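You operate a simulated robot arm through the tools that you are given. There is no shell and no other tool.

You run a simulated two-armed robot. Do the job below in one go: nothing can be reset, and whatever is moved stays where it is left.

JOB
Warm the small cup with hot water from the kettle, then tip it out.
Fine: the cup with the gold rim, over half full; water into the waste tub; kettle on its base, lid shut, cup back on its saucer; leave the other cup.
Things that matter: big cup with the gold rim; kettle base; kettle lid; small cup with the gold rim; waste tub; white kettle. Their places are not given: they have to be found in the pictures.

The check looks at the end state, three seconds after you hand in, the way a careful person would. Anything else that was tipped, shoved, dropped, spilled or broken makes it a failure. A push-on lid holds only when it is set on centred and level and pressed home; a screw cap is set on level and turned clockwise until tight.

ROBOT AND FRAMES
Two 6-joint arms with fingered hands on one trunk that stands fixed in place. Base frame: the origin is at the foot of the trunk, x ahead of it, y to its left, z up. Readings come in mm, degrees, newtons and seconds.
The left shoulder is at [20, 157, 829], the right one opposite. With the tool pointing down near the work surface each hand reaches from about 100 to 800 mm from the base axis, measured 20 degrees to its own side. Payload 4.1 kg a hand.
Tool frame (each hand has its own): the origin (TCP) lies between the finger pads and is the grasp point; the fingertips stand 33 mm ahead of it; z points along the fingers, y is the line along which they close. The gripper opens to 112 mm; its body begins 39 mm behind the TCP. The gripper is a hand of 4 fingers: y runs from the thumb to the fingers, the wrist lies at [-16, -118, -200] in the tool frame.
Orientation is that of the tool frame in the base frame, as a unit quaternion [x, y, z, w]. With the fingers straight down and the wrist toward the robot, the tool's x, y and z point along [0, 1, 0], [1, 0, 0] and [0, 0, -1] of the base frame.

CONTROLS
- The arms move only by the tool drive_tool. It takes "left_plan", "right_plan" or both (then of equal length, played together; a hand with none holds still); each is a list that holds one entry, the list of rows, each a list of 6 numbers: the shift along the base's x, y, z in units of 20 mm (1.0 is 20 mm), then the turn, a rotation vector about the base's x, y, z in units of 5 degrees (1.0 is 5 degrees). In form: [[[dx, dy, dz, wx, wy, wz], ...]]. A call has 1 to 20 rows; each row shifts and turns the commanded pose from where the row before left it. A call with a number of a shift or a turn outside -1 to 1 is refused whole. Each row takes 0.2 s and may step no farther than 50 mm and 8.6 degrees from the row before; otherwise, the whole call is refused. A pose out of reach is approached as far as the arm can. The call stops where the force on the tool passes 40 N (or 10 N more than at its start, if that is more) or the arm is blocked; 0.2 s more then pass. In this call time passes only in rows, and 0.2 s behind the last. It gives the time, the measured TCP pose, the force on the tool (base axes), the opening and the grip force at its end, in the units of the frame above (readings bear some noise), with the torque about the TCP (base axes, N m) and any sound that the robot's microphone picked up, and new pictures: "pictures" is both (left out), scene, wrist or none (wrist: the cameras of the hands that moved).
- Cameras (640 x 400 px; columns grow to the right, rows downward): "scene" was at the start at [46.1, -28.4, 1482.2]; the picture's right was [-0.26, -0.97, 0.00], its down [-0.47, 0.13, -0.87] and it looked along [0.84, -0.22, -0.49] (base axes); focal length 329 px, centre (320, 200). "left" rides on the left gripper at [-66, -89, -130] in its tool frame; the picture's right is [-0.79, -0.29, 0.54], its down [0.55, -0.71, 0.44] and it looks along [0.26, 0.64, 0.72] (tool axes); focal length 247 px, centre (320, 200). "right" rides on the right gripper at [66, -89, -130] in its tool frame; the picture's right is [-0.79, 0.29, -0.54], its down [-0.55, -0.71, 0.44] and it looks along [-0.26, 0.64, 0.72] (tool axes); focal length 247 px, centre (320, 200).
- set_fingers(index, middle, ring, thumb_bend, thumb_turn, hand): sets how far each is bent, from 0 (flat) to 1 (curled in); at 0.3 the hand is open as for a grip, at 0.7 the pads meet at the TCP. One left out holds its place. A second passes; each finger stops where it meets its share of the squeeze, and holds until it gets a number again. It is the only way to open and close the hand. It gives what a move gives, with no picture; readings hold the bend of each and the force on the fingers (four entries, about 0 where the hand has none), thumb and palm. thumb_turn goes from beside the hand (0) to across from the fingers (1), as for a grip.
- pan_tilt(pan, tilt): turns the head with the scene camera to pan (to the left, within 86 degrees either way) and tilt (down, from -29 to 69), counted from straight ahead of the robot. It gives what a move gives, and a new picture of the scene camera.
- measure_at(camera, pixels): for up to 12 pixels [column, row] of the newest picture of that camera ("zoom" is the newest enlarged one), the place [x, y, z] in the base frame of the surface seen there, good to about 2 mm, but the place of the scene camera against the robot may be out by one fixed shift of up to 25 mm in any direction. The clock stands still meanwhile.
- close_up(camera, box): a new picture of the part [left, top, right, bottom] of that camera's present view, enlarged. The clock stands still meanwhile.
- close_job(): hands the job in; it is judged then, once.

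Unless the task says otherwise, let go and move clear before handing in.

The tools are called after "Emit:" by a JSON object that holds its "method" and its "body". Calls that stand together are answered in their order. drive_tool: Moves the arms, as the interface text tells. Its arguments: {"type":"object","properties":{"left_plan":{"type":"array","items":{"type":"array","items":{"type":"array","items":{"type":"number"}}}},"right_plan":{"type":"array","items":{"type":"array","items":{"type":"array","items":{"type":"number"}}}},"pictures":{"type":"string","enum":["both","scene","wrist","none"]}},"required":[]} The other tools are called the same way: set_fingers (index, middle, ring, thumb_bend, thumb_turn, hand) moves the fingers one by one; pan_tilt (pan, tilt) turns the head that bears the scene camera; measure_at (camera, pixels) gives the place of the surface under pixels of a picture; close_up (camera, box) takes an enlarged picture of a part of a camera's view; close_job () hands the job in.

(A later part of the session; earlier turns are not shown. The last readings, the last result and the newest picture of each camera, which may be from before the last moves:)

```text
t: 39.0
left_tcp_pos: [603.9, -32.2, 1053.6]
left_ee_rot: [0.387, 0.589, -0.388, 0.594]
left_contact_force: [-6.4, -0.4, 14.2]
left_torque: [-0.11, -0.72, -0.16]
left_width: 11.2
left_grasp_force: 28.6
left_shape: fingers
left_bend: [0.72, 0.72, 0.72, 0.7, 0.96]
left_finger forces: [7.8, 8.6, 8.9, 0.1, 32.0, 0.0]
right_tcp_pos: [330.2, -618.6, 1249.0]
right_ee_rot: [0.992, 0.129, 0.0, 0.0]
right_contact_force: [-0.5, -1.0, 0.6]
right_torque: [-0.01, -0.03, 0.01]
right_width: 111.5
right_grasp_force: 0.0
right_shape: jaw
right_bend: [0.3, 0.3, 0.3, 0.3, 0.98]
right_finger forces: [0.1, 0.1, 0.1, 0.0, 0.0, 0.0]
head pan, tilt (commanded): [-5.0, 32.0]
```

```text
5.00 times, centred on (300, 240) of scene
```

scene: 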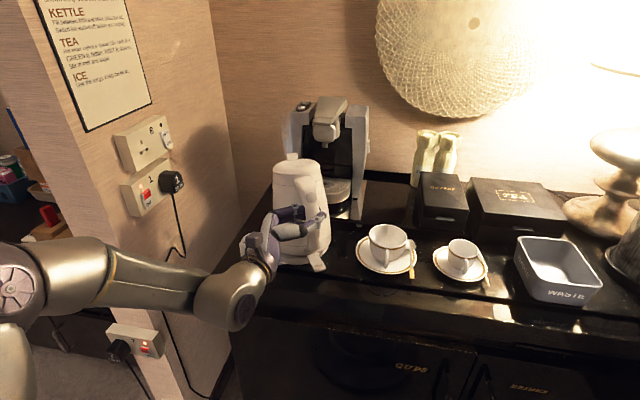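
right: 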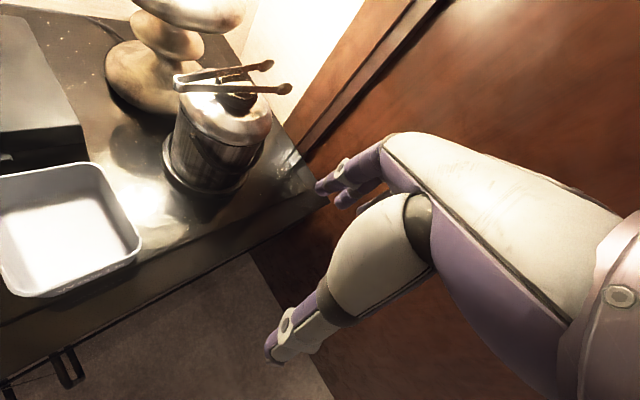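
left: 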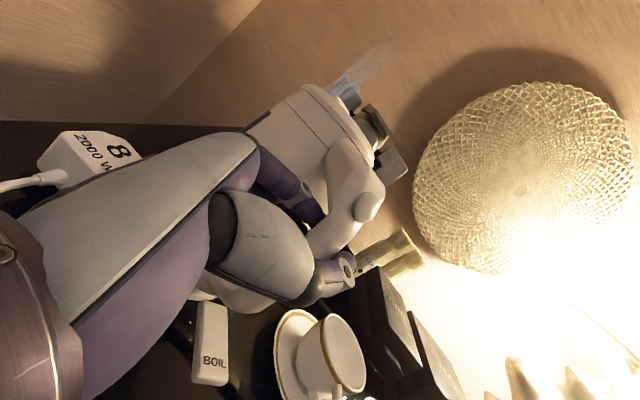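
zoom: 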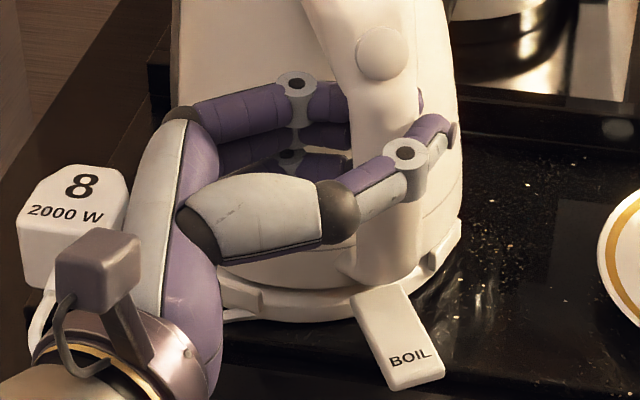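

The kettle sits level but about 5 mm high (button z 1115 vs 1109), and the earlier torque readings show my three-finger squeeze itself was pushing the nose down, because the ring finger pulls too low. I'll relieve the downward press, take the ring finger off, and see whether the kettle settles.

Emit:
{"method": "drive_tool", "body": {"left_plan": [[[0, 0, 0.15, 0, 0, 0]]], "pictures": "none"}}

Emit:
{"method": "set_fingers", "body": {"hand": "left", "ring": 0.58}}

Emit:
{"method": "close_up", "body": {"camera": "scene", "box": [240, 140, 350, 290]}}

```text
t: 39.4
left_tcp_pos: [604.7, -31.8, 1055.2]
left_ee_rot: [0.388, 0.591, -0.388, 0.591]
left_contact_force: [-4.1, 0.3, 11.4]
left_torque: [-0.05, -0.72, -0.15]
left_width: 11.2
left_grasp_force: 29.5
left_shape: fingers
left_bend: [0.72, 0.72, 0.71, 0.7, 0.96]
left_finger forces: [8.2, 9.1, 9.4, 0.0, 31.4, 0.0]
right_tcp_pos: [329.8, -618.9, 1249.6]
right_ee_rot: [0.992, 0.129, 0.0, 0.0]
right_contact_force: [0.0, 0.6, -0.4]
right_torque: [0.0, 0.0, 0.01]
right_width: 111.7
right_grasp_force: 0.0
right_shape: jaw
right_bend: [0.3, 0.3, 0.3, 0.3, 0.98]
right_finger forces: [0.0, 0.0, 0.0, 0.0, 0.0, 0.1]
head pan, tilt (commanded): [-5.0, 32.0]
```

```text
t: 40.4
left_tcp_pos: [604.8, -30.6, 1055.7]
left_ee_rot: [0.389, 0.591, -0.388, 0.591]
left_contact_force: [-7.8, -1.9, 8.9]
left_torque: [-0.13, -0.28, -0.06]
left_width: 11.1
left_grasp_force: 24.3
left_shape: fingers
left_bend: [0.72, 0.68, 0.59, 0.71, 0.96]
left_finger forces: [10.2, 10.1, 2.1, 0.0, 26.3, 0.0]
right_tcp_pos: [328.7, -619.1, 1249.3]
right_ee_rot: [0.992, 0.128, 0.001, 0.0]
right_contact_force: [-0.5, -0.2, -0.1]
right_torque: [0.0, -0.02, 0.0]
right_width: 111.5
right_grasp_force: 0.0
right_shape: jaw
right_bend: [0.3, 0.3, 0.3, 0.3, 0.98]
right_finger forces: [0.0, 0.1, 0.1, 0.0, 0.0, 0.0]
head pan, tilt (commanded): [-5.0, 32.0]
```

```text
2.67 times, centred on (295, 215) of scene
```

zoom: 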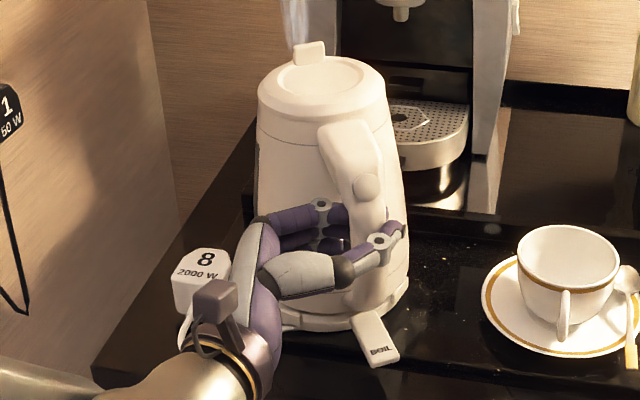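

The ring finger at 0.59 reads 2.1 N and the tool still presses down about 9 N. I'll ease the ring to mid-gap and lift the hand another 4 mm to unload.

Emit:
{"method": "set_fingers", "body": {"hand": "left", "ring": 0.63}}

Emit:
{"method": "drive_tool", "body": {"left_plan": [[[0, 0, 0.1, 0, 0, 0], [0, 0, 0.1, 0, 0, 0]]], "pictures": "none"}}

Emit:
{"method": "close_up", "body": {"camera": "scene", "box": [250, 140, 350, 280]}}

Emit:
{"method": "measure_at", "body": {"camera": "scene", "pixels": [[290, 157], [276, 177], [318, 172], [298, 182], [296, 170], [312, 208], [312, 266]]}}

```text
t: 41.4
left_tcp_pos: [605.7, -32.5, 1054.4]
left_ee_rot: [0.389, 0.591, -0.388, 0.591]
left_contact_force: [-6.3, -0.7, 8.6]
left_torque: [-0.1, -0.39, -0.13]
left_width: 11.4
left_grasp_force: 23.4
left_shape: fingers
left_bend: [0.72, 0.68, 0.63, 0.71, 0.96]
left_finger forces: [9.8, 9.6, 0.0, 0.0, 27.0, 0.1]
right_tcp_pos: [330.0, -619.0, 1249.5]
right_ee_rot: [0.992, 0.128, 0.0, 0.0]
right_contact_force: [-0.2, -0.3, 0.3]
right_torque: [0.0, 0.0, 0.01]
right_width: 111.7
right_grasp_force: 0.2
right_shape: jaw
right_bend: [0.3, 0.3, 0.3, 0.3, 0.98]
right_finger forces: [0.1, 0.0, 0.0, 0.0, 0.0, 0.1]
head pan, tilt (commanded): [-5.0, 32.0]
```

```text
t: 42.0
left_tcp_pos: [605.5, -32.6, 1056.0]
left_ee_rot: [0.388, 0.593, -0.388, 0.589]
left_contact_force: [-1.5, -1.2, -1.6]
left_torque: [0.13, -0.22, -0.03]
left_width: 11.4
left_grasp_force: 24.1
left_shape: fingers
left_bend: [0.72, 0.68, 0.63, 0.71, 0.96]
left_finger forces: [11.6, 11.2, 0.0, 0.0, 25.1, 0.0]
right_tcp_pos: [330.2, -619.3, 1249.4]
right_ee_rot: [0.992, 0.129, -0.001, 0.0]
right_contact_force: [-0.5, -0.9, -0.2]
right_torque: [-0.01, -0.01, -0.02]
right_width: 111.8
right_grasp_force: 0.0
right_shape: jaw
right_bend: [0.3, 0.3, 0.3, 0.3, 0.98]
right_finger forces: [0.0, 0.1, 0.0, 0.0, 0.0, 0.0]
head pan, tilt (commanded): [-5.0, 32.0]
```

```text
2.86 times, centred on (300, 210) of scene
```

zoom: 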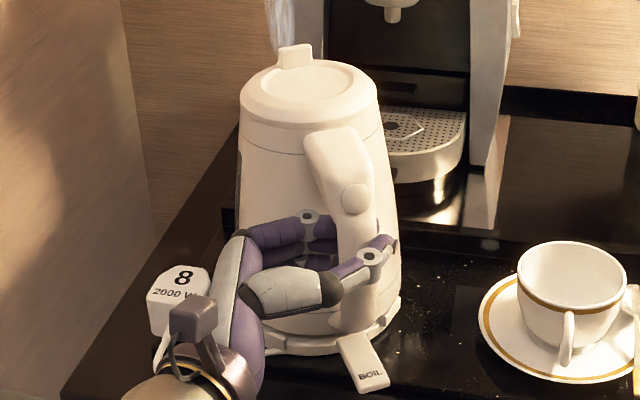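

```text
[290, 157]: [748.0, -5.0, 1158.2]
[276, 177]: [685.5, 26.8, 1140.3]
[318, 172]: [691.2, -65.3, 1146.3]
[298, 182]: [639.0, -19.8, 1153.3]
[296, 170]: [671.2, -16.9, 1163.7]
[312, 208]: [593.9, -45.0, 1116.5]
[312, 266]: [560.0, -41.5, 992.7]
```

The lid now slopes down toward the spout again and the BOIL paddle reads z≈993, so the kettle is pitched about 8° even though the hand is only 6 mm above the seated height. I need a close look at how kettle and base sit.

Emit:
{"method": "close_up", "body": {"camera": "scene", "box": [265, 230, 345, 280]}}

Emit:
{"method": "measure_at", "body": {"camera": "zoom", "pixels": [[300, 330], [200, 330], [180, 300], [480, 230], [470, 270], [350, 310], [330, 250], [300, 260], [440, 330], [390, 300], [520, 250], [240, 280]]}}

```text
8.00 times, centred on (305, 255) of scene
```

zoom: 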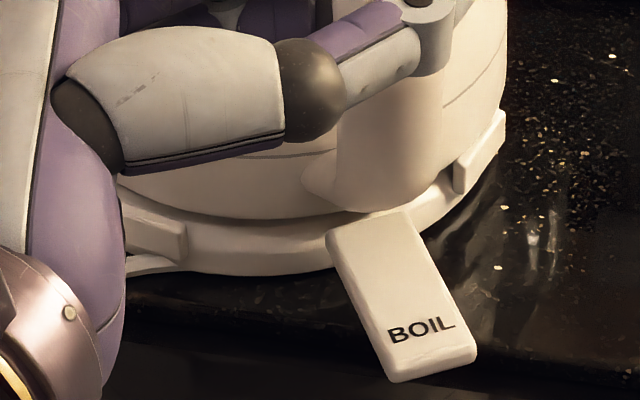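

```text
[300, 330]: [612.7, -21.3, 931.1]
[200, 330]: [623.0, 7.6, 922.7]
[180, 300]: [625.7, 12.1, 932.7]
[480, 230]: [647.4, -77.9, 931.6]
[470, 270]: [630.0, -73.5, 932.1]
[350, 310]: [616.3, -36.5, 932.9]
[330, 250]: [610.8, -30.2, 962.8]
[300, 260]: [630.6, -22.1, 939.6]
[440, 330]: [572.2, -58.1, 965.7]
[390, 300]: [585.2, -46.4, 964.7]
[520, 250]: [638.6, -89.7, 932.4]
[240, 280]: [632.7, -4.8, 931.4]
```

Emit:
{"method": "close_up", "body": {"camera": "scene", "box": [260, 145, 340, 215]}}

Emit:
{"method": "measure_at", "body": {"camera": "zoom", "pixels": [[290, 120], [290, 155], [290, 90], [255, 75], [290, 185], [170, 140], [410, 130], [390, 280], [360, 220], [330, 100], [230, 110], [340, 160]]}}

```text
5.71 times, centred on (300, 180) of scene
```

zoom: 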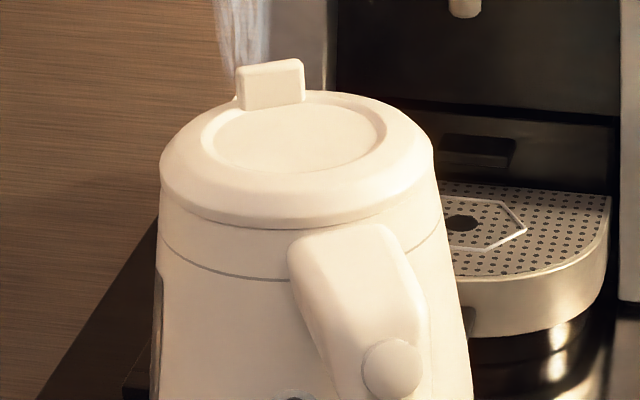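

```text
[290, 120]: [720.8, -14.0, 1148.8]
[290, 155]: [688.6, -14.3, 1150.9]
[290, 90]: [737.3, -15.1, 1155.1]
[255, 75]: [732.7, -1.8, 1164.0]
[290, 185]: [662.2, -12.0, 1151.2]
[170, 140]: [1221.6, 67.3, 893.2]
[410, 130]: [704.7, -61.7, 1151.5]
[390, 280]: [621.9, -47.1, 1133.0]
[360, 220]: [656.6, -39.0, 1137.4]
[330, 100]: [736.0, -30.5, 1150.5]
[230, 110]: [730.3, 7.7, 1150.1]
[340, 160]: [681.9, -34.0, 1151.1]
```

The recessed lid top now reads 1148.8–1150.9, only about 3° nose-down, so the kettle is basically seated and the bar has slipped about 4 mm in the grip. I'll lower 3 mm and confirm the lid comes level at the original height.

Emit:
{"method": "drive_tool", "body": {"left_plan": [[[0, 0, -0.15, 0, 0, 0]]], "pictures": "none"}}

Emit:
{"method": "close_up", "body": {"camera": "scene", "box": [260, 145, 340, 215]}}

Emit:
{"method": "measure_at", "body": {"camera": "zoom", "pixels": [[290, 120], [290, 155], [255, 75], [290, 185], [410, 130], [390, 280], [360, 220], [330, 110], [230, 115], [340, 160], [240, 150], [300, 165]]}}

```text
t: 42.4
left_tcp_pos: [603.7, -31.7, 1056.1]
left_ee_rot: [0.389, 0.591, -0.388, 0.591]
left_contact_force: [-3.8, -0.1, 1.1]
left_torque: [0.06, -0.26, -0.09]
left_width: 11.3
left_grasp_force: 23.8
left_shape: fingers
left_bend: [0.72, 0.68, 0.63, 0.71, 0.96]
left_finger forces: [10.9, 10.8, 0.0, 0.0, 25.6, 0.1]
right_tcp_pos: [329.5, -619.8, 1248.9]
right_ee_rot: [0.992, 0.129, 0.0, 0.0]
right_contact_force: [-0.7, 0.8, 0.3]
right_torque: [-0.02, -0.02, -0.01]
right_width: 111.8
right_grasp_force: 0.1
right_shape: jaw
right_bend: [0.3, 0.3, 0.3, 0.3, 0.98]
right_finger forces: [0.0, 0.1, 0.0, 0.0, 0.0, 0.1]
head pan, tilt (commanded): [-5.0, 32.0]
```

```text
5.71 times, centred on (300, 180) of scene
```

zoom: 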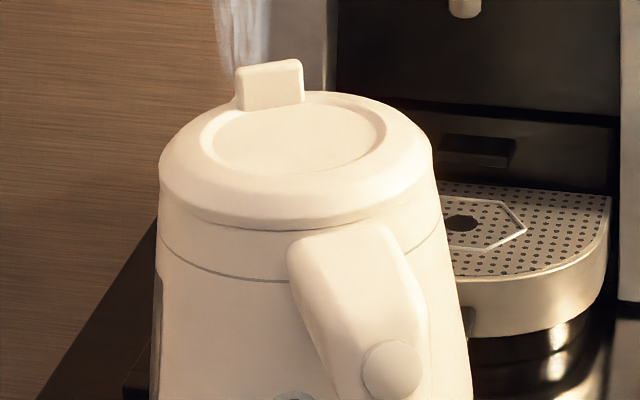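

```text
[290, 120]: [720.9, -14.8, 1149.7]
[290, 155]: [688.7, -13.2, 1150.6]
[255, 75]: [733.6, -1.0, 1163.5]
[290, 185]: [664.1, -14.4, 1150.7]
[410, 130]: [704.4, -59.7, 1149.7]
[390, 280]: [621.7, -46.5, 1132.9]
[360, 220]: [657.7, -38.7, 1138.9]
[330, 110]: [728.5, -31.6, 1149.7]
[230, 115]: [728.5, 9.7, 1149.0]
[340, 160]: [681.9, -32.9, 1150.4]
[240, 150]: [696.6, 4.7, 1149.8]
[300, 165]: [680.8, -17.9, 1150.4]
```

The lid reads level within about 1.5° and within noise of its original height, so the kettle is seated. I'll now tip it about its front bottom edge with the base carrying the weight, moving the hand along an arc and pitching it partly along. First three steps, then a check.

Emit:
{"method": "drive_tool", "body": {"left_plan": [[[0.443, 0.123, 0.625, -0.1176, 0.424, 0], [0.487, 0.135, 0.585, -0.1176, 0.424, 0], [0.525, 0.146, 0.555, -0.1176, 0.424, 0]]], "pictures": "both"}}

Emit:
{"method": "close_up", "body": {"camera": "scene", "box": [240, 120, 360, 280]}}

```text
t: 43.2
left_tcp_pos: [634.4, -23.8, 1090.2]
left_ee_rot: [0.356, 0.618, -0.419, 0.562]
left_contact_force: [1.4, 0.5, -5.2]
left_torque: [0.25, -0.04, 0.09]
left_width: 11.2
left_grasp_force: 24.1
left_shape: fingers
left_bend: [0.72, 0.68, 0.63, 0.71, 0.96]
left_finger forces: [13.7, 11.5, 0.0, 0.0, 22.8, 0.0]
right_tcp_pos: [329.7, -619.0, 1248.8]
right_ee_rot: [0.992, 0.129, 0.0, 0.0]
right_contact_force: [0.2, -0.3, 0.0]
right_torque: [-0.01, 0.02, 0.01]
right_width: 111.6
right_grasp_force: 0.1
right_shape: jaw
right_bend: [0.3, 0.3, 0.3, 0.3, 0.98]
right_finger forces: [0.1, 0.0, 0.0, 0.0, 0.1, 0.0]
head pan, tilt (commanded): [-5.0, 32.0]
```

scene: 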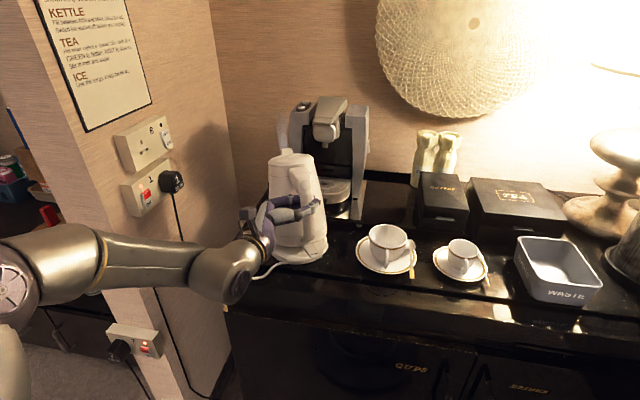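
left: 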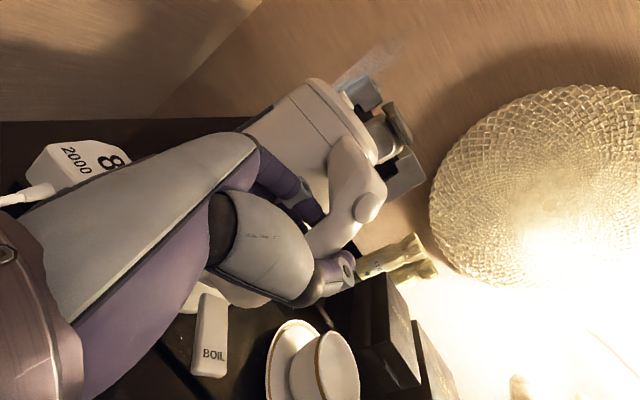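

```text
2.50 times, centred on (300, 200) of scene
```

zoom: 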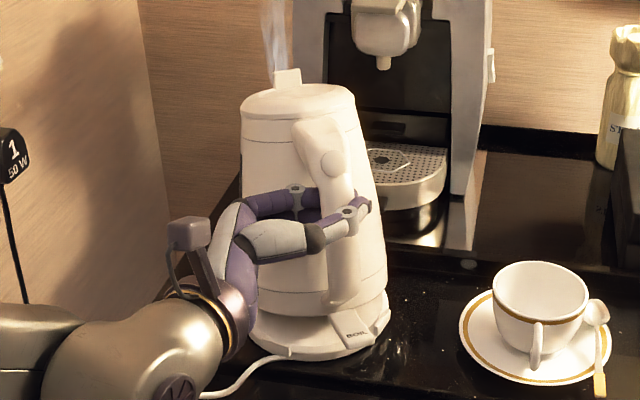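

The kettle tips smoothly about its front edge (about 12°), the base stays put, and the grip torque is small. I'll continue the arc.

Emit:
{"method": "drive_tool", "body": {"left_plan": [[[0.559, 0.155, 0.515, -0.1176, 0.424, 0], [0.593, 0.164, 0.47, -0.1176, 0.424, 0], [0.626, 0.174, 0.425, -0.1176, 0.424, 0], [0.65, 0.18, 0.385, -0.1176, 0.424, 0]]], "pictures": "scene"}}

Emit:
{"method": "close_up", "body": {"camera": "scene", "box": [240, 120, 360, 280]}}

```text
t: 44.2
left_tcp_pos: [683.6, -9.9, 1126.3]
left_ee_rot: [0.314, 0.649, -0.455, 0.523]
left_contact_force: [0.8, 0.9, -6.4]
left_torque: [0.21, 0.09, 0.03]
left_width: 11.5
left_grasp_force: 23.4
left_shape: fingers
left_bend: [0.72, 0.72, 0.63, 0.73, 0.95]
left_finger forces: [17.8, 8.8, 0.2, 0.0, 21.1, 0.1]
right_tcp_pos: [330.5, -619.0, 1250.2]
right_ee_rot: [0.992, 0.128, 0.001, 0.0]
right_contact_force: [-0.7, 0.6, -0.3]
right_torque: [-0.02, -0.04, -0.02]
right_width: 111.5
right_grasp_force: 0.1
right_shape: jaw
right_bend: [0.3, 0.3, 0.3, 0.3, 0.98]
right_finger forces: [0.0, 0.0, 0.1, 0.0, 0.0, 0.0]
head pan, tilt (commanded): [-5.0, 32.0]
```

scene: 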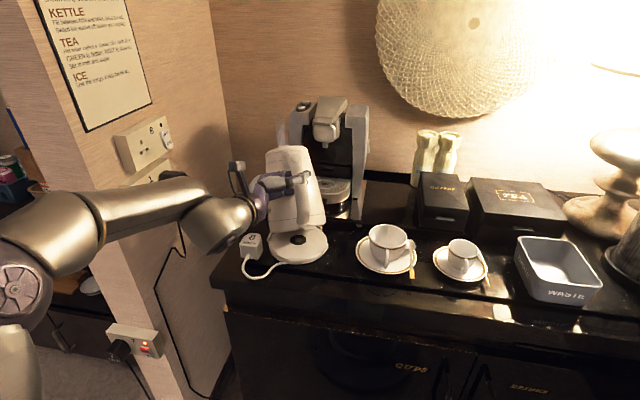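

```text
2.50 times, centred on (300, 200) of scene
```

zoom: 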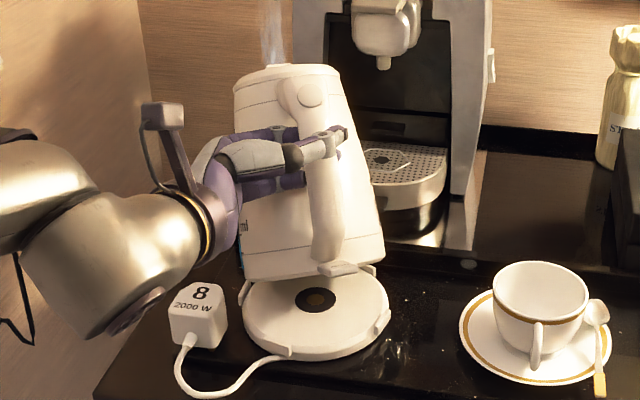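

The kettle now leans on its front edge and the base disc is fully visible, with its connector at zoom (317,298). I'll record the base position for the return and check where the kettle's edge rests.

Emit:
{"method": "measure_at", "body": {"camera": "zoom", "pixels": [[317, 298], [250, 290], [385, 300], [315, 350], [277, 350], [383, 315], [372, 268], [280, 280], [345, 280], [335, 266], [325, 250], [310, 95]]}}

Emit:
{"method": "close_up", "body": {"camera": "scene", "box": [265, 210, 345, 270]}}

```text
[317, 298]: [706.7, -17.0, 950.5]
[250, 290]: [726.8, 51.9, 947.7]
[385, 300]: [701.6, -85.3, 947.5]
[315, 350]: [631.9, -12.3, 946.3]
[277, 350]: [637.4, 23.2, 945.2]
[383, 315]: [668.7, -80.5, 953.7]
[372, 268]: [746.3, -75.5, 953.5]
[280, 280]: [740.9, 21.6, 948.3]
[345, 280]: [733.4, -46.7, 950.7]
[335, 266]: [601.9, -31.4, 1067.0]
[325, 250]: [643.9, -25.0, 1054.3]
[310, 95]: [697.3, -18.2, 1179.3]
```

```text
6.67 times, centred on (305, 240) of scene
```

zoom: 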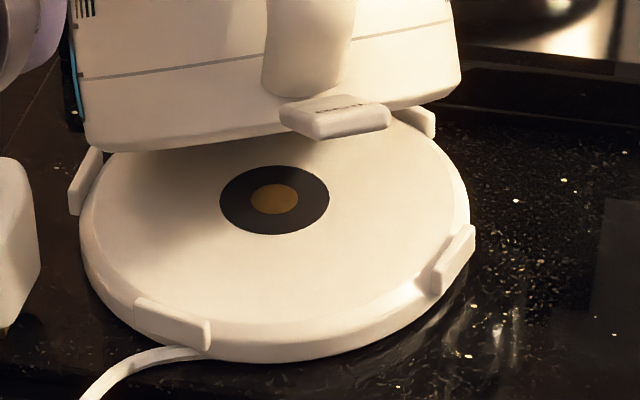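

The base centre is at about (719,-11) true, a flat disc with four rim tabs, which will help on the return. I'll continue tipping to about 44°.

Emit:
{"method": "drive_tool", "body": {"left_plan": [[[0.675, 0.187, 0.33, -0.1176, 0.424, 0], [0.694, 0.192, 0.285, -0.1176, 0.424, 0], [0.713, 0.198, 0.23, -0.1176, 0.424, 0], [0.728, 0.202, 0.185, -0.1176, 0.424, 0]]], "pictures": "scene"}}

Emit:
{"method": "close_up", "body": {"camera": "scene", "box": [230, 110, 370, 280]}}

```text
t: 45.2
left_tcp_pos: [739.7, 3.7, 1144.2]
left_ee_rot: [0.268, 0.676, -0.492, 0.478]
left_contact_force: [0.3, 0.7, -12.7]
left_torque: [0.12, 0.52, 0.03]
left_width: 12.2
left_grasp_force: 29.7
left_shape: fingers
left_bend: [0.71, 0.72, 0.65, 0.74, 0.93]
left_finger forces: [30.1, 5.7, 3.4, 0.1, 20.9, 0.0]
right_tcp_pos: [330.3, -619.1, 1249.6]
right_ee_rot: [0.992, 0.128, 0.0, -0.001]
right_contact_force: [-0.7, -0.8, -0.3]
right_torque: [0.04, 0.0, 0.03]
right_width: 111.6
right_grasp_force: 0.1
right_shape: jaw
right_bend: [0.3, 0.3, 0.3, 0.3, 0.98]
right_finger forces: [0.0, 0.1, 0.0, 0.0, 0.0, 0.1]
head pan, tilt (commanded): [-5.0, 32.0]
```

scene: 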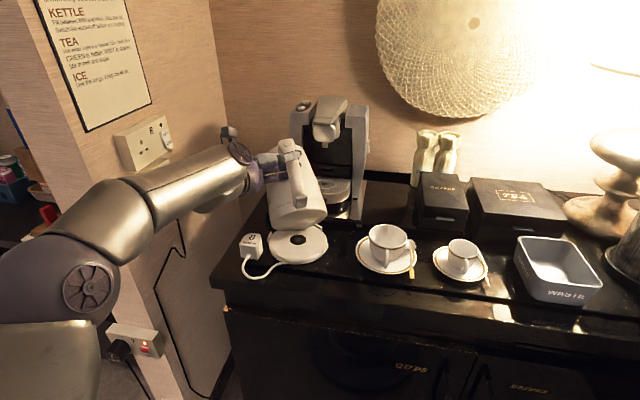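

```text
2.35 times, centred on (300, 195) of scene
```

zoom: 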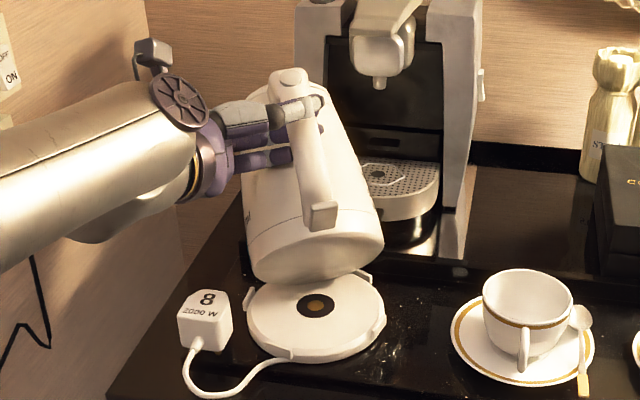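

The tool now carries 12.7 N, so the kettle's full weight is on the hand, with 0.5 N m of torque held steadily and the index finger at 30 N. I'll lift it straight up off the base, slowly.

Emit:
{"method": "drive_tool", "body": {"left_plan": [[[0, 0, 0.4, 0, 0, 0], [0, 0, 0.5, 0, 0, 0], [0, 0, 0.5, 0, 0, 0], [0, 0, 0.5, 0, 0, 0], [0, 0, 0.5, 0, 0, 0]]], "pictures": "both"}}

Emit:
{"method": "close_up", "body": {"camera": "scene", "box": [220, 90, 360, 270]}}

```text
t: 46.4
left_tcp_pos: [738.3, 3.6, 1194.5]
left_ee_rot: [0.267, 0.676, -0.492, 0.479]
left_contact_force: [0.2, 0.0, -13.9]
left_torque: [0.13, 0.53, 0.0]
left_width: 12.4
left_grasp_force: 30.2
left_shape: fingers
left_bend: [0.71, 0.72, 0.65, 0.74, 0.93]
left_finger forces: [30.9, 5.4, 3.8, 0.1, 21.0, 0.0]
right_tcp_pos: [330.2, -618.8, 1249.8]
right_ee_rot: [0.992, 0.127, 0.0, -0.001]
right_contact_force: [-0.7, 0.1, 0.2]
right_torque: [-0.02, -0.02, 0.03]
right_width: 111.8
right_grasp_force: 0.1
right_shape: jaw
right_bend: [0.3, 0.3, 0.3, 0.3, 0.98]
right_finger forces: [0.1, 0.0, 0.0, 0.0, 0.0, 0.0]
head pan, tilt (commanded): [-5.0, 32.0]
```

scene: 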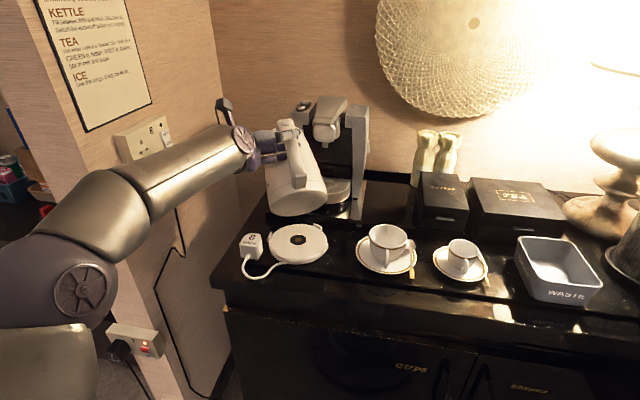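
left: 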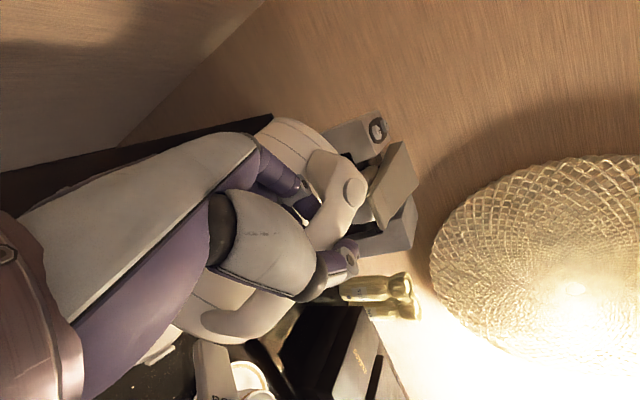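

```text
2.22 times, centred on (290, 180) of scene
```

zoom: 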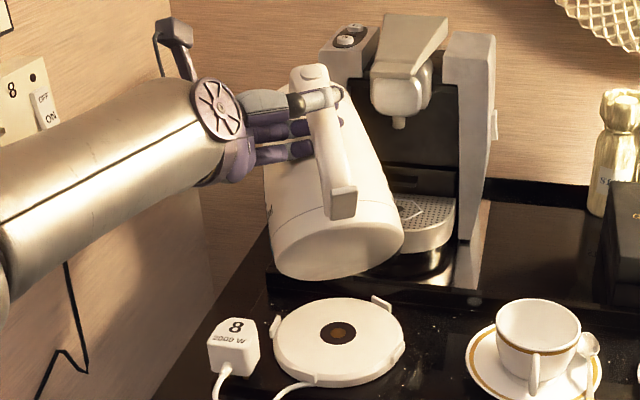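

The kettle hangs steady at about 44° nose-down with constant torque, and nothing pours. I'll back it away from the coffee machine and raise it, keeping well above the cups.

Emit:
{"method": "drive_tool", "body": {"left_plan": [[[-0.5, -0.12, 0.2, 0, 0, 0], [-0.75, -0.18, 0.24, 0, 0, 0], [-0.75, -0.18, 0.24, 0, 0, 0], [-0.75, -0.18, 0.24, 0, 0, 0], [-0.75, -0.18, 0.24, 0, 0, 0], [-0.75, -0.18, 0.24, 0, 0, 0], [-0.75, -0.18, 0.24, 0, 0, 0], [-0.75, -0.18, 0.24, 0, 0, 0], [-0.75, -0.18, 0.24, 0, 0, 0], [-0.75, -0.18, 0.24, 0, 0, 0], [-0.75, -0.18, 0.24, 0, 0, 0], [-0.9, -0.28, 0.2, 0, 0, 0]]], "pictures": "scene"}}

```text
t: 49.0
left_tcp_pos: [682.8, -10.7, 1212.7]
left_ee_rot: [0.269, 0.675, -0.493, 0.478]
left_contact_force: [0.4, 1.2, -13.5]
left_torque: [0.12, 0.44, 0.0]
left_width: 12.4
left_grasp_force: 32.3
left_shape: fingers
left_bend: [0.71, 0.72, 0.65, 0.74, 0.93]
left_finger forces: [32.4, 6.1, 5.2, 0.0, 20.9, 0.0]
left hand out of reach, approached as far as the arm can: row 5, 6, 7, 8, 9, 10, 11, 12
right_tcp_pos: [330.2, -619.2, 1249.4]
right_ee_rot: [0.992, 0.128, 0.0, -0.001]
right_contact_force: [-0.7, -0.7, -0.8]
right_torque: [-0.04, 0.0, -0.01]
right_width: 111.9
right_grasp_force: 0.1
right_shape: jaw
right_bend: [0.3, 0.3, 0.3, 0.3, 0.98]
right_finger forces: [0.0, 0.0, 0.0, 0.1, 0.0, 0.0]
head pan, tilt (commanded): [-5.0, 32.0]
```

scene: 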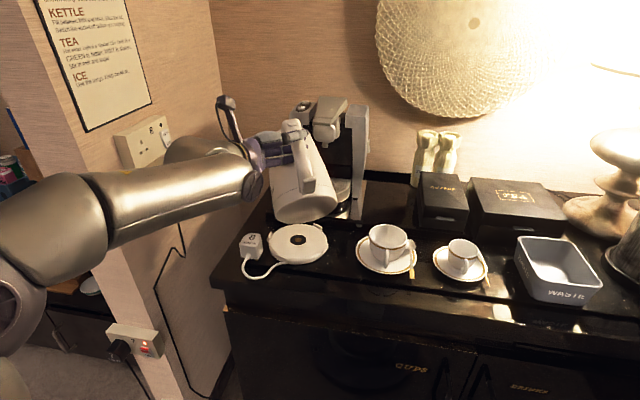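

The arm reports "out of reach" from row 5 on and stopped at (683,-11,1213); the kettle is still steady. A zero-motion row will show whether the commanded pose is still the unreachable one.

Emit:
{"method": "drive_tool", "body": {"left_plan": [[[0, 0, 0, 0, 0, 0]]], "pictures": "none"}}

```text
t: 49.4
left_tcp_pos: [683.1, -11.1, 1212.6]
left_ee_rot: [0.269, 0.675, -0.494, 0.479]
left_contact_force: [-0.4, -1.0, -14.3]
left_torque: [0.13, 0.5, 0.05]
left_width: 12.0
left_grasp_force: 32.3
left_shape: fingers
left_bend: [0.71, 0.72, 0.65, 0.74, 0.93]
left_finger forces: [32.4, 6.1, 5.3, 0.1, 20.9, 0.1]
right_tcp_pos: [329.9, -619.7, 1248.9]
right_ee_rot: [0.992, 0.129, -0.001, 0.0]
right_contact_force: [-0.2, 0.6, -0.8]
right_torque: [0.01, -0.02, -0.04]
right_width: 112.1
right_grasp_force: 0.1
right_shape: jaw
right_bend: [0.3, 0.3, 0.3, 0.3, 0.98]
right_finger forces: [0.1, 0.0, 0.0, 0.0, 0.0, 0.0]
head pan, tilt (commanded): [-5.0, 32.0]
```

The commanded pose snapped back to where the arm stands, so small probes are safe. I'll try backing straight toward the robot without rising.

Emit:
{"method": "drive_tool", "body": {"left_plan": [[[-0.5, 0, 0, 0, 0, 0], [-0.5, 0, 0, 0, 0, 0]]], "pictures": "none"}}

```text
t: 50.0
left_tcp_pos: [683.4, -10.2, 1213.6]
left_ee_rot: [0.269, 0.675, -0.493, 0.479]
left_contact_force: [-0.6, 0.3, -13.5]
left_torque: [0.13, 0.52, 0.01]
left_width: 12.2
left_grasp_force: 32.1
left_shape: fingers
left_bend: [0.71, 0.72, 0.65, 0.74, 0.93]
left_finger forces: [32.5, 6.1, 5.3, 0.1, 20.9, 0.1]
left hand out of reach, approached as far as the arm can: row 1, 2
right_tcp_pos: [330.5, -618.9, 1249.2]
right_ee_rot: [0.992, 0.129, 0.0, 0.0]
right_contact_force: [0.0, 0.4, 0.7]
right_torque: [0.0, -0.05, 0.01]
right_width: 111.5
right_grasp_force: 0.1
right_shape: jaw
right_bend: [0.3, 0.3, 0.3, 0.3, 0.98]
right_finger forces: [0.0, 0.0, 0.1, 0.1, 0.0, 0.0]
head pan, tilt (commanded): [-5.0, 32.0]
```

Straight back is blocked by a joint limit. The earlier reachable poses nearer the robot had the hand yawed further clockwise, so I'll back up while yawing that way.

Emit:
{"method": "drive_tool", "body": {"left_plan": [[[-0.4, 0, 0, 0, 0, -0.6], [-0.4, 0, 0, 0, 0, -0.6]]], "pictures": "none"}}

```text
t: 50.6
left_tcp_pos: [685.5, -0.9, 1220.5]
left_ee_rot: [0.281, 0.665, -0.496, 0.482]
left_contact_force: [-0.1, -0.6, -13.1]
left_torque: [0.07, 0.51, -0.01]
left_width: 12.3
left_grasp_force: 32.0
left_shape: fingers
left_bend: [0.71, 0.72, 0.65, 0.74, 0.93]
left_finger forces: [31.9, 6.1, 4.8, 0.1, 21.5, 0.0]
left hand out of reach, approached as far as the arm can: row 1, 2
right_tcp_pos: [329.8, -619.1, 1248.8]
right_ee_rot: [0.992, 0.129, 0.0, 0.0]
right_contact_force: [0.0, 0.1, -0.1]
right_torque: [-0.01, -0.01, 0.0]
right_width: 111.8
right_grasp_force: 0.0
right_shape: jaw
right_bend: [0.3, 0.3, 0.3, 0.3, 0.98]
right_finger forces: [0.0, 0.0, 0.0, 0.0, 0.1, 0.0]
head pan, tilt (commanded): [-5.0, 32.0]
```

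I'll probe small ±4 mm and ±1° moves in each direction in one call, to learn which directions the joint limit blocks.

Emit:
{"method": "drive_tool", "body": {"left_plan": [[[0, 0.2, 0, 0, 0, 0], [0, -0.2, 0, 0, 0, 0], [0, -0.2, 0, 0, 0, 0], [0, 0.2, 0, 0, 0, 0], [0, 0, 0.2, 0, 0, 0], [0, 0, -0.2, 0, 0, 0], [0, 0, -0.2, 0, 0, 0], [0, 0, 0.2, 0, 0, 0], [0.2, 0, 0, 0, 0, 0], [-0.2, 0, 0, 0, 0, 0], [0, 0, 0, 0, 0, 0.2], [0, 0, 0, 0, 0, -0.2], [0, 0, 0, 0, 0, -0.2], [0, 0, 0, 0, 0, 0.2], [0, 0, 0, 0, -0.2, 0], [0, 0, 0, 0, 0.2, 0], [0, 0, 0, 0.2, 0, 0], [0, 0, 0, -0.2, 0, 0], [0, 0, 0, -0.2, 0, 0], [0, 0, 0, 0.2, 0, 0]]], "pictures": "none"}}

```text
t: 54.8
left_tcp_pos: [686.1, -0.2, 1220.5]
left_ee_rot: [0.282, 0.665, -0.496, 0.482]
left_contact_force: [-0.2, 0.0, -14.6]
left_torque: [0.12, 0.51, 0.02]
left_width: 12.3
left_grasp_force: 33.3
left_shape: fingers
left_bend: [0.71, 0.72, 0.66, 0.74, 0.93]
left_finger forces: [31.9, 6.8, 5.4, 0.1, 21.6, 0.1]
right_tcp_pos: [330.3, -619.7, 1248.4]
right_ee_rot: [0.992, 0.128, 0.0, 0.0]
right_contact_force: [0.6, -0.1, 0.8]
right_torque: [0.01, -0.01, -0.05]
right_width: 111.6
right_grasp_force: 0.0
right_shape: jaw
right_bend: [0.3, 0.3, 0.3, 0.3, 0.98]
right_finger forces: [0.0, 0.0, 0.0, 0.0, 0.0, 0.1]
head pan, tilt (commanded): [-5.0, 32.0]
```

None of the small probes were blocked from this pose. I'll try backing up again in small steps.

Emit:
{"method": "drive_tool", "body": {"left_plan": [[[-0.3, 0, 0, 0, 0, 0], [-0.3, 0, 0, 0, 0, 0], [-0.3, 0, 0, 0, 0, 0], [-0.3, 0, 0, 0, 0, 0]]], "pictures": "none"}}

```text
t: 55.8
left_tcp_pos: [661.8, 0.0, 1221.9]
left_ee_rot: [0.283, 0.665, -0.495, 0.482]
left_contact_force: [0.1, 0.5, -14.2]
left_torque: [0.15, 0.5, 0.03]
left_width: 12.4
left_grasp_force: 33.2
left_shape: fingers
left_bend: [0.71, 0.72, 0.66, 0.74, 0.93]
left_finger forces: [32.0, 7.2, 5.0, 0.0, 21.5, 0.1]
right_tcp_pos: [330.2, -619.4, 1249.4]
right_ee_rot: [0.992, 0.128, 0.0, 0.0]
right_contact_force: [-0.1, 0.1, -0.6]
right_torque: [-0.02, 0.01, 0.03]
right_width: 111.5
right_grasp_force: 0.1
right_shape: jaw
right_bend: [0.3, 0.3, 0.3, 0.3, 0.98]
right_finger forces: [0.0, 0.0, 0.0, 0.1, 0.0, 0.0]
head pan, tilt (commanded): [-5.0, 32.0]
```

It moves freely now, reaching x=662. I'll keep backing up in modest steps with a slight yaw.

Emit:
{"method": "drive_tool", "body": {"left_plan": [[[-0.5, -0.1, 0, 0, 0, -0.2], [-0.5, -0.1, 0, 0, 0, -0.2], [-0.5, -0.1, 0, 0, 0, -0.2], [-0.5, -0.1, 0, 0, 0, -0.2], [-0.5, -0.1, 0, 0, 0, -0.2], [-0.5, -0.1, 0, 0, 0, -0.2], [-0.5, -0.1, 0, 0, 0, -0.2], [-0.5, -0.1, 0, 0, 0, -0.2]]], "pictures": "scene"}}

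```text
t: 57.6
left_tcp_pos: [579.7, -16.5, 1223.1]
left_ee_rot: [0.327, 0.644, -0.528, 0.446]
left_contact_force: [0.7, 0.2, -15.0]
left_torque: [0.2, 0.46, -0.01]
left_width: 12.1
left_grasp_force: 33.6
left_shape: fingers
left_bend: [0.71, 0.72, 0.66, 0.74, 0.93]
left_finger forces: [31.9, 7.4, 5.0, 0.0, 21.6, 0.0]
right_tcp_pos: [331.0, -619.9, 1247.7]
right_ee_rot: [0.992, 0.129, 0.001, -0.001]
right_contact_force: [0.2, -0.1, -0.2]
right_torque: [0.0, 0.0, 0.01]
right_width: 111.4
right_grasp_force: 0.0
right_shape: jaw
right_bend: [0.3, 0.3, 0.3, 0.3, 0.98]
right_finger forces: [0.0, 0.0, 0.0, 0.0, 0.0, 0.0]
head pan, tilt (commanded): [-5.0, 32.0]
```

scene: 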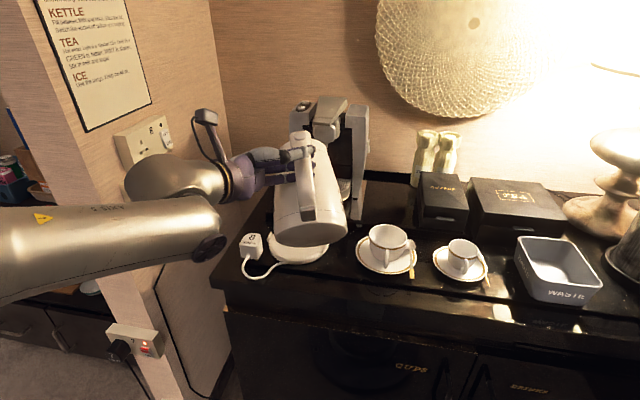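

The kettle is over open counter and stable. I'll carry it right toward the small cup, staying high above the big cup, in two stages.

Emit:
{"method": "drive_tool", "body": {"left_plan": [[[-0.35, -0.6, 0.2, 0, 0, -0.064], [-0.35, -0.8, 0.2, 0, 0, -0.064], [-0.35, -0.85, 0.2, 0, 0, -0.064], [-0.35, -0.85, 0.2, 0, 0, -0.064], [-0.35, -0.85, 0.2, 0, 0, -0.064], [-0.35, -0.85, 0.1, 0, 0, -0.064], [-0.35, -0.85, 0.1, 0, 0, -0.064], [-0.35, -0.85, 0.1, 0, 0, -0.064], [-0.35, -0.85, 0, 0, 0, -0.064], [-0.35, -0.85, 0, 0, 0, -0.064]]], "pictures": "scene"}}

```text
t: 59.8
left_tcp_pos: [545.6, -87.6, 1248.3]
left_ee_rot: [0.345, 0.635, -0.539, 0.432]
left_contact_force: [-0.2, 0.2, -13.1]
left_torque: [0.19, 0.47, 0.04]
left_width: 12.9
left_grasp_force: 34.8
left_shape: fingers
left_bend: [0.71, 0.72, 0.66, 0.75, 0.93]
left_finger forces: [33.5, 7.5, 6.2, 0.0, 21.5, 0.1]
left hand out of reach, approached as far as the arm can: row 4, 5, 6, 7, 8, 9, 10
right_tcp_pos: [329.8, -619.2, 1249.7]
right_ee_rot: [0.992, 0.129, -0.001, 0.0]
right_contact_force: [0.0, -0.2, -0.4]
right_torque: [0.02, 0.0, 0.02]
right_width: 111.5
right_grasp_force: 0.1
right_shape: jaw
right_bend: [0.3, 0.3, 0.3, 0.3, 0.98]
right_finger forces: [0.0, 0.0, 0.0, 0.0, 0.0, 0.0]
head pan, tilt (commanded): [-5.0, 32.0]
```

scene: 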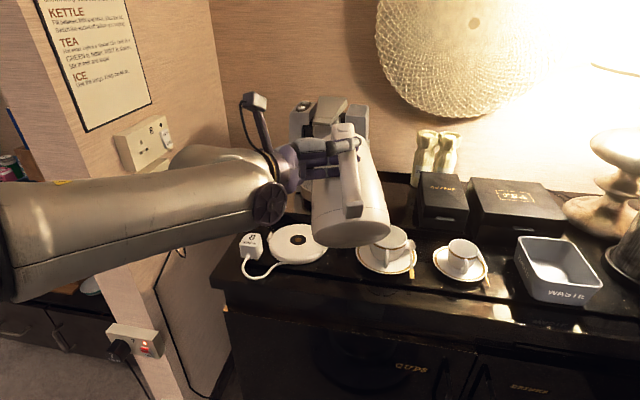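

It stopped again at (546,-88,1248), and the failures seem tied to being high up. I'll back toward the robot while lowering to about z=1195; there the low part of the kettle stays in front of the cups.

Emit:
{"method": "drive_tool", "body": {"left_plan": [[[-0.5, 0, -0.3, 0, 0, 0], [-0.6, 0, -0.3, 0, 0, 0], [-0.7, 0, -0.3, 0, 0, 0], [-0.7, 0, -0.35, 0, 0, 0], [-0.7, 0, -0.35, 0, 0, 0], [-0.7, 0, -0.35, 0, 0, 0], [-0.7, 0, -0.35, 0, 0, 0], [-0.7, 0, -0.35, 0, 0, 0]]], "pictures": "scene"}}

```text
t: 61.6
left_tcp_pos: [504.1, -84.2, 1209.0]
left_ee_rot: [0.345, 0.635, -0.54, 0.432]
left_contact_force: [-0.3, -0.5, -14.1]
left_torque: [0.21, 0.43, -0.01]
left_width: 12.6
left_grasp_force: 35.4
left_shape: fingers
left_bend: [0.71, 0.72, 0.66, 0.75, 0.93]
left_finger forces: [33.9, 8.2, 6.3, 0.0, 21.7, 0.0]
left hand out of reach, approached as far as the arm can: row 1, 2, 3, 4, 5, 6, 7
right_tcp_pos: [330.5, -619.3, 1248.9]
right_ee_rot: [0.992, 0.129, 0.0, 0.0]
right_contact_force: [0.1, 0.1, 0.3]
right_torque: [0.0, -0.01, -0.02]
right_width: 111.7
right_grasp_force: 0.0
right_shape: jaw
right_bend: [0.3, 0.3, 0.3, 0.3, 0.98]
right_finger forces: [0.0, 0.1, 0.1, 0.1, 0.0, 0.1]
head pan, tilt (commanded): [-5.0, 32.0]
```

scene: 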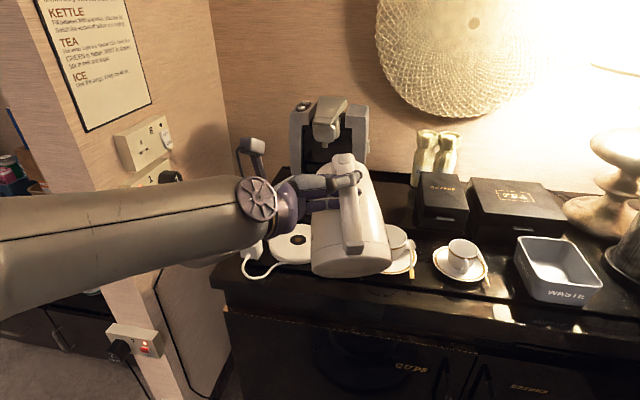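

Row 8 was reachable, so lower is better. I'll continue back and slightly down.

Emit:
{"method": "drive_tool", "body": {"left_plan": [[[-0.6, 0, -0.3, 0, 0, 0], [-0.7, 0, -0.2, 0, 0, 0], [-0.7, 0, -0.2, 0, 0, 0], [-0.7, 0, -0.2, 0, 0, 0], [-0.7, 0, -0.1, 0, 0, 0]]], "pictures": "none"}}

```text
t: 62.8
left_tcp_pos: [438.6, -83.2, 1188.9]
left_ee_rot: [0.346, 0.634, -0.54, 0.432]
left_contact_force: [0.9, 0.1, -13.1]
left_torque: [0.19, 0.38, 0.0]
left_width: 12.3
left_grasp_force: 34.8
left_shape: fingers
left_bend: [0.71, 0.72, 0.66, 0.75, 0.93]
left_finger forces: [33.3, 8.7, 6.2, 0.1, 21.6, 0.0]
right_tcp_pos: [330.2, -617.9, 1248.1]
right_ee_rot: [0.992, 0.129, 0.0, 0.0]
right_contact_force: [0.4, 0.1, 0.8]
right_torque: [0.01, 0.02, 0.02]
right_width: 111.9
right_grasp_force: 0.1
right_shape: jaw
right_bend: [0.3, 0.3, 0.3, 0.3, 0.98]
right_finger forces: [0.0, 0.0, 0.0, 0.0, 0.0, 0.0]
head pan, tilt (commanded): [-5.0, 32.0]
```

Fully reachable now at (439,-83,1189). I'll slide right toward the small cup; the spout passes about 100 mm above the big cup's rim.

Emit:
{"method": "drive_tool", "body": {"left_plan": [[[0, -0.6, 0, 0, 0, 0], [0, -0.8, 0, 0, 0, 0], [0, -0.9, 0, 0, 0, 0], [0, -0.9, 0, 0, 0, 0], [0, -0.9, 0, 0, 0, 0], [0, -0.9, 0, 0, 0, 0], [0, -0.9, 0, 0, 0, 0], [0, -0.9, 0, 0, 0, 0], [0, -0.9, 0, 0, 0, 0], [0, -0.9, 0, 0, 0, 0], [0, -0.8, 0, 0, 0, 0]]], "pictures": "scene"}}

```text
t: 65.2
left_tcp_pos: [438.1, -272.9, 1187.2]
left_ee_rot: [0.346, 0.634, -0.54, 0.432]
left_contact_force: [0.7, 0.1, -13.7]
left_torque: [0.24, 0.41, 0.02]
left_width: 12.6
left_grasp_force: 34.6
left_shape: fingers
left_bend: [0.71, 0.72, 0.66, 0.75, 0.93]
left_finger forces: [32.5, 8.7, 6.4, 0.0, 21.9, 0.0]
right_tcp_pos: [330.0, -619.0, 1249.2]
right_ee_rot: [0.992, 0.128, 0.0, 0.001]
right_contact_force: [0.7, 0.7, 0.1]
right_torque: [-0.03, 0.0, 0.03]
right_width: 111.7
right_grasp_force: 0.0
right_shape: jaw
right_bend: [0.3, 0.3, 0.3, 0.3, 0.98]
right_finger forces: [0.0, 0.0, 0.0, 0.1, 0.0, 0.1]
head pan, tilt (commanded): [-5.0, 32.0]
```

scene: 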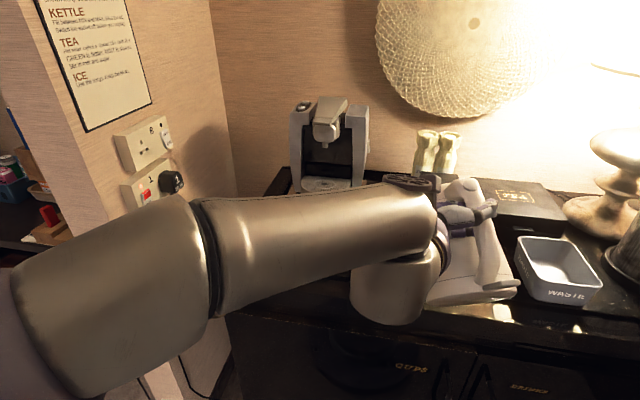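

The forearm now hides the cups. I'll measure the low bulge of the wrist near (395,300) to be sure it's well clear of the big cup.

Emit:
{"method": "measure_at", "body": {"camera": "scene", "pixels": [[395, 310], [370, 285], [420, 300], [430, 260], [445, 280], [490, 290], [510, 290], [480, 230], [460, 195], [500, 265], [410, 230]]}}

Emit:
{"method": "close_up", "body": {"camera": "left", "box": [0, 0, 640, 400]}}

```text
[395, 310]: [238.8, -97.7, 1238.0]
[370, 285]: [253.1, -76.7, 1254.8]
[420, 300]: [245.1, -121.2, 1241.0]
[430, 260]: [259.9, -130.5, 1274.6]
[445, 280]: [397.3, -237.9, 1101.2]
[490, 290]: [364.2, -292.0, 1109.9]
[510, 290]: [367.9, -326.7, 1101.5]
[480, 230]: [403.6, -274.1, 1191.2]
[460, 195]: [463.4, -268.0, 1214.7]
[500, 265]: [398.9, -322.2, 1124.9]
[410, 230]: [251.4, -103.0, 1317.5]
```

```text
1.00 times, centred on (320, 200) of left (not enlarged: the box is as wide or as high as the picture)
```

zoom: 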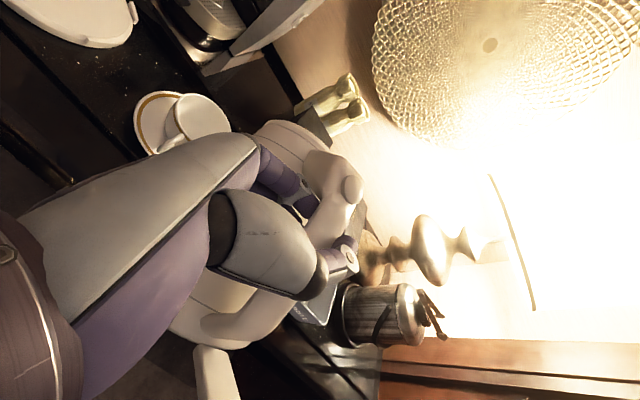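

The arm is well clear (z>1238). Now I'll measure the kettle's actual tilt from the left camera, using the button (352,188), the paddle (213,370) and points along the bar.

Emit:
{"method": "measure_at", "body": {"camera": "left", "pixels": [[352, 190], [215, 365], [330, 215], [222, 322], [300, 300], [265, 310], [320, 165], [290, 135], [270, 130], [190, 330], [345, 160], [300, 145]]}}

Emit:
{"method": "close_up", "body": {"camera": "left", "box": [150, 90, 410, 400]}}

```text
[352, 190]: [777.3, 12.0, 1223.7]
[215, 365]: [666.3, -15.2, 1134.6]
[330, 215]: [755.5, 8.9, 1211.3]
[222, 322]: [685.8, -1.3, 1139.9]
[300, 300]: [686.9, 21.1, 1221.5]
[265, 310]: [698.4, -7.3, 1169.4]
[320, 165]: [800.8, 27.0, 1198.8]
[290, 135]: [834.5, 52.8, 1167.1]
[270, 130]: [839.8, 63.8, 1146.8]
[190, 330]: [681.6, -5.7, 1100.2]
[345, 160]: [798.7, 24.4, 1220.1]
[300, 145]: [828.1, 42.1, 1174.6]
```

```text
1.29 times, centred on (280, 245) of left
```

zoom: 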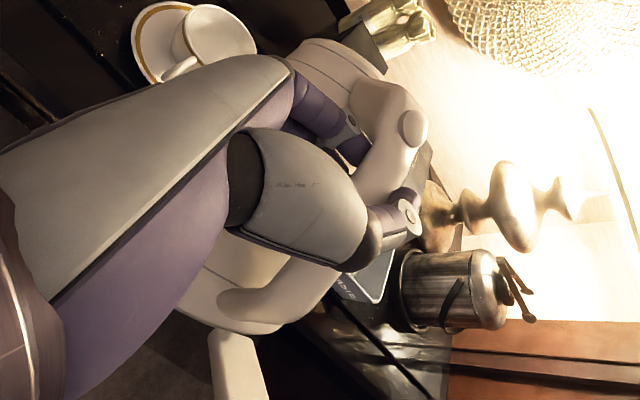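

Those measurements belong to the last left picture, at the lift-off pose: they put the kettle's tilt at about 46°, roughly 22° beyond the hand's pitch. I'll move to a pre-pour pose behind the small cup, with the spout about 60 mm above its rim, and look again.

Emit:
{"method": "drive_tool", "body": {"left_plan": [[[-0.225, -0.817, -0.1, -0.021, 0.4, 0], [-0.225, -0.817, -0.1, -0.021, 0.4, 0], [-0.225, -0.817, -0.1, -0.021, 0.4, 0], [-0.225, -0.817, -0.1, -0.021, 0.4, 0], [-0.225, -0.817, -0.1, -0.021, 0.4, 0], [-0.225, -0.817, -0.1, -0.021, 0.4, 0]]], "pictures": "both"}}

Emit:
{"method": "close_up", "body": {"camera": "scene", "box": [380, 150, 560, 320]}}

```text
t: 66.6
left_tcp_pos: [411.0, -371.5, 1175.9]
left_ee_rot: [0.284, 0.673, -0.577, 0.365]
left_contact_force: [0.7, 0.1, -13.5]
left_torque: [0.28, 0.19, -0.01]
left_width: 12.3
left_grasp_force: 31.9
left_shape: fingers
left_bend: [0.71, 0.72, 0.65, 0.75, 0.93]
left_finger forces: [26.8, 10.7, 4.0, 0.0, 20.6, 0.0]
right_tcp_pos: [329.5, -619.1, 1249.4]
right_ee_rot: [0.992, 0.129, 0.0, 0.0]
right_contact_force: [0.6, 0.6, -0.6]
right_torque: [0.0, 0.01, -0.01]
right_width: 111.3
right_grasp_force: 0.1
right_shape: jaw
right_bend: [0.3, 0.3, 0.3, 0.3, 0.98]
right_finger forces: [0.0, 0.0, 0.0, 0.0, 0.0, 0.1]
head pan, tilt (commanded): [-5.0, 32.0]
```

scene: 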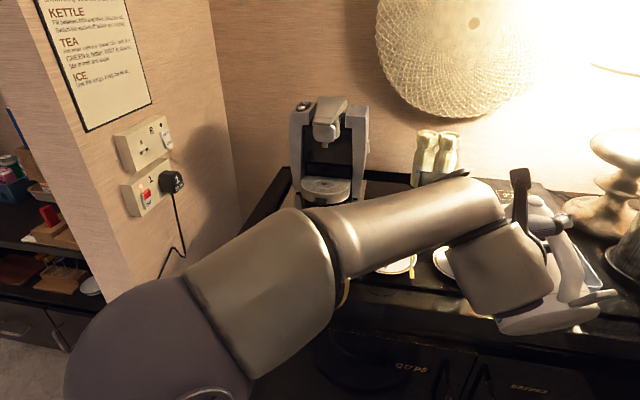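
left: 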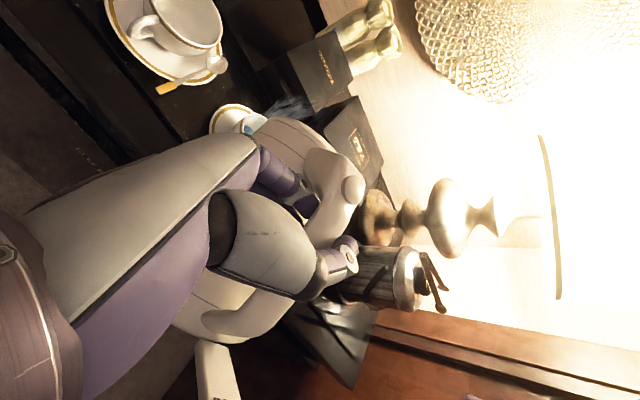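

```text
2.35 times, centred on (470, 235) of scene
```

zoom: 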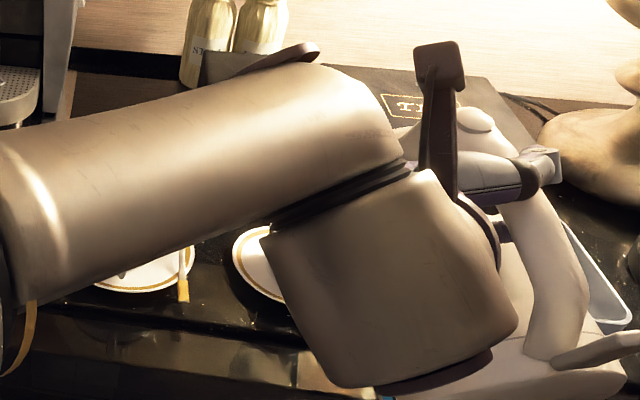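

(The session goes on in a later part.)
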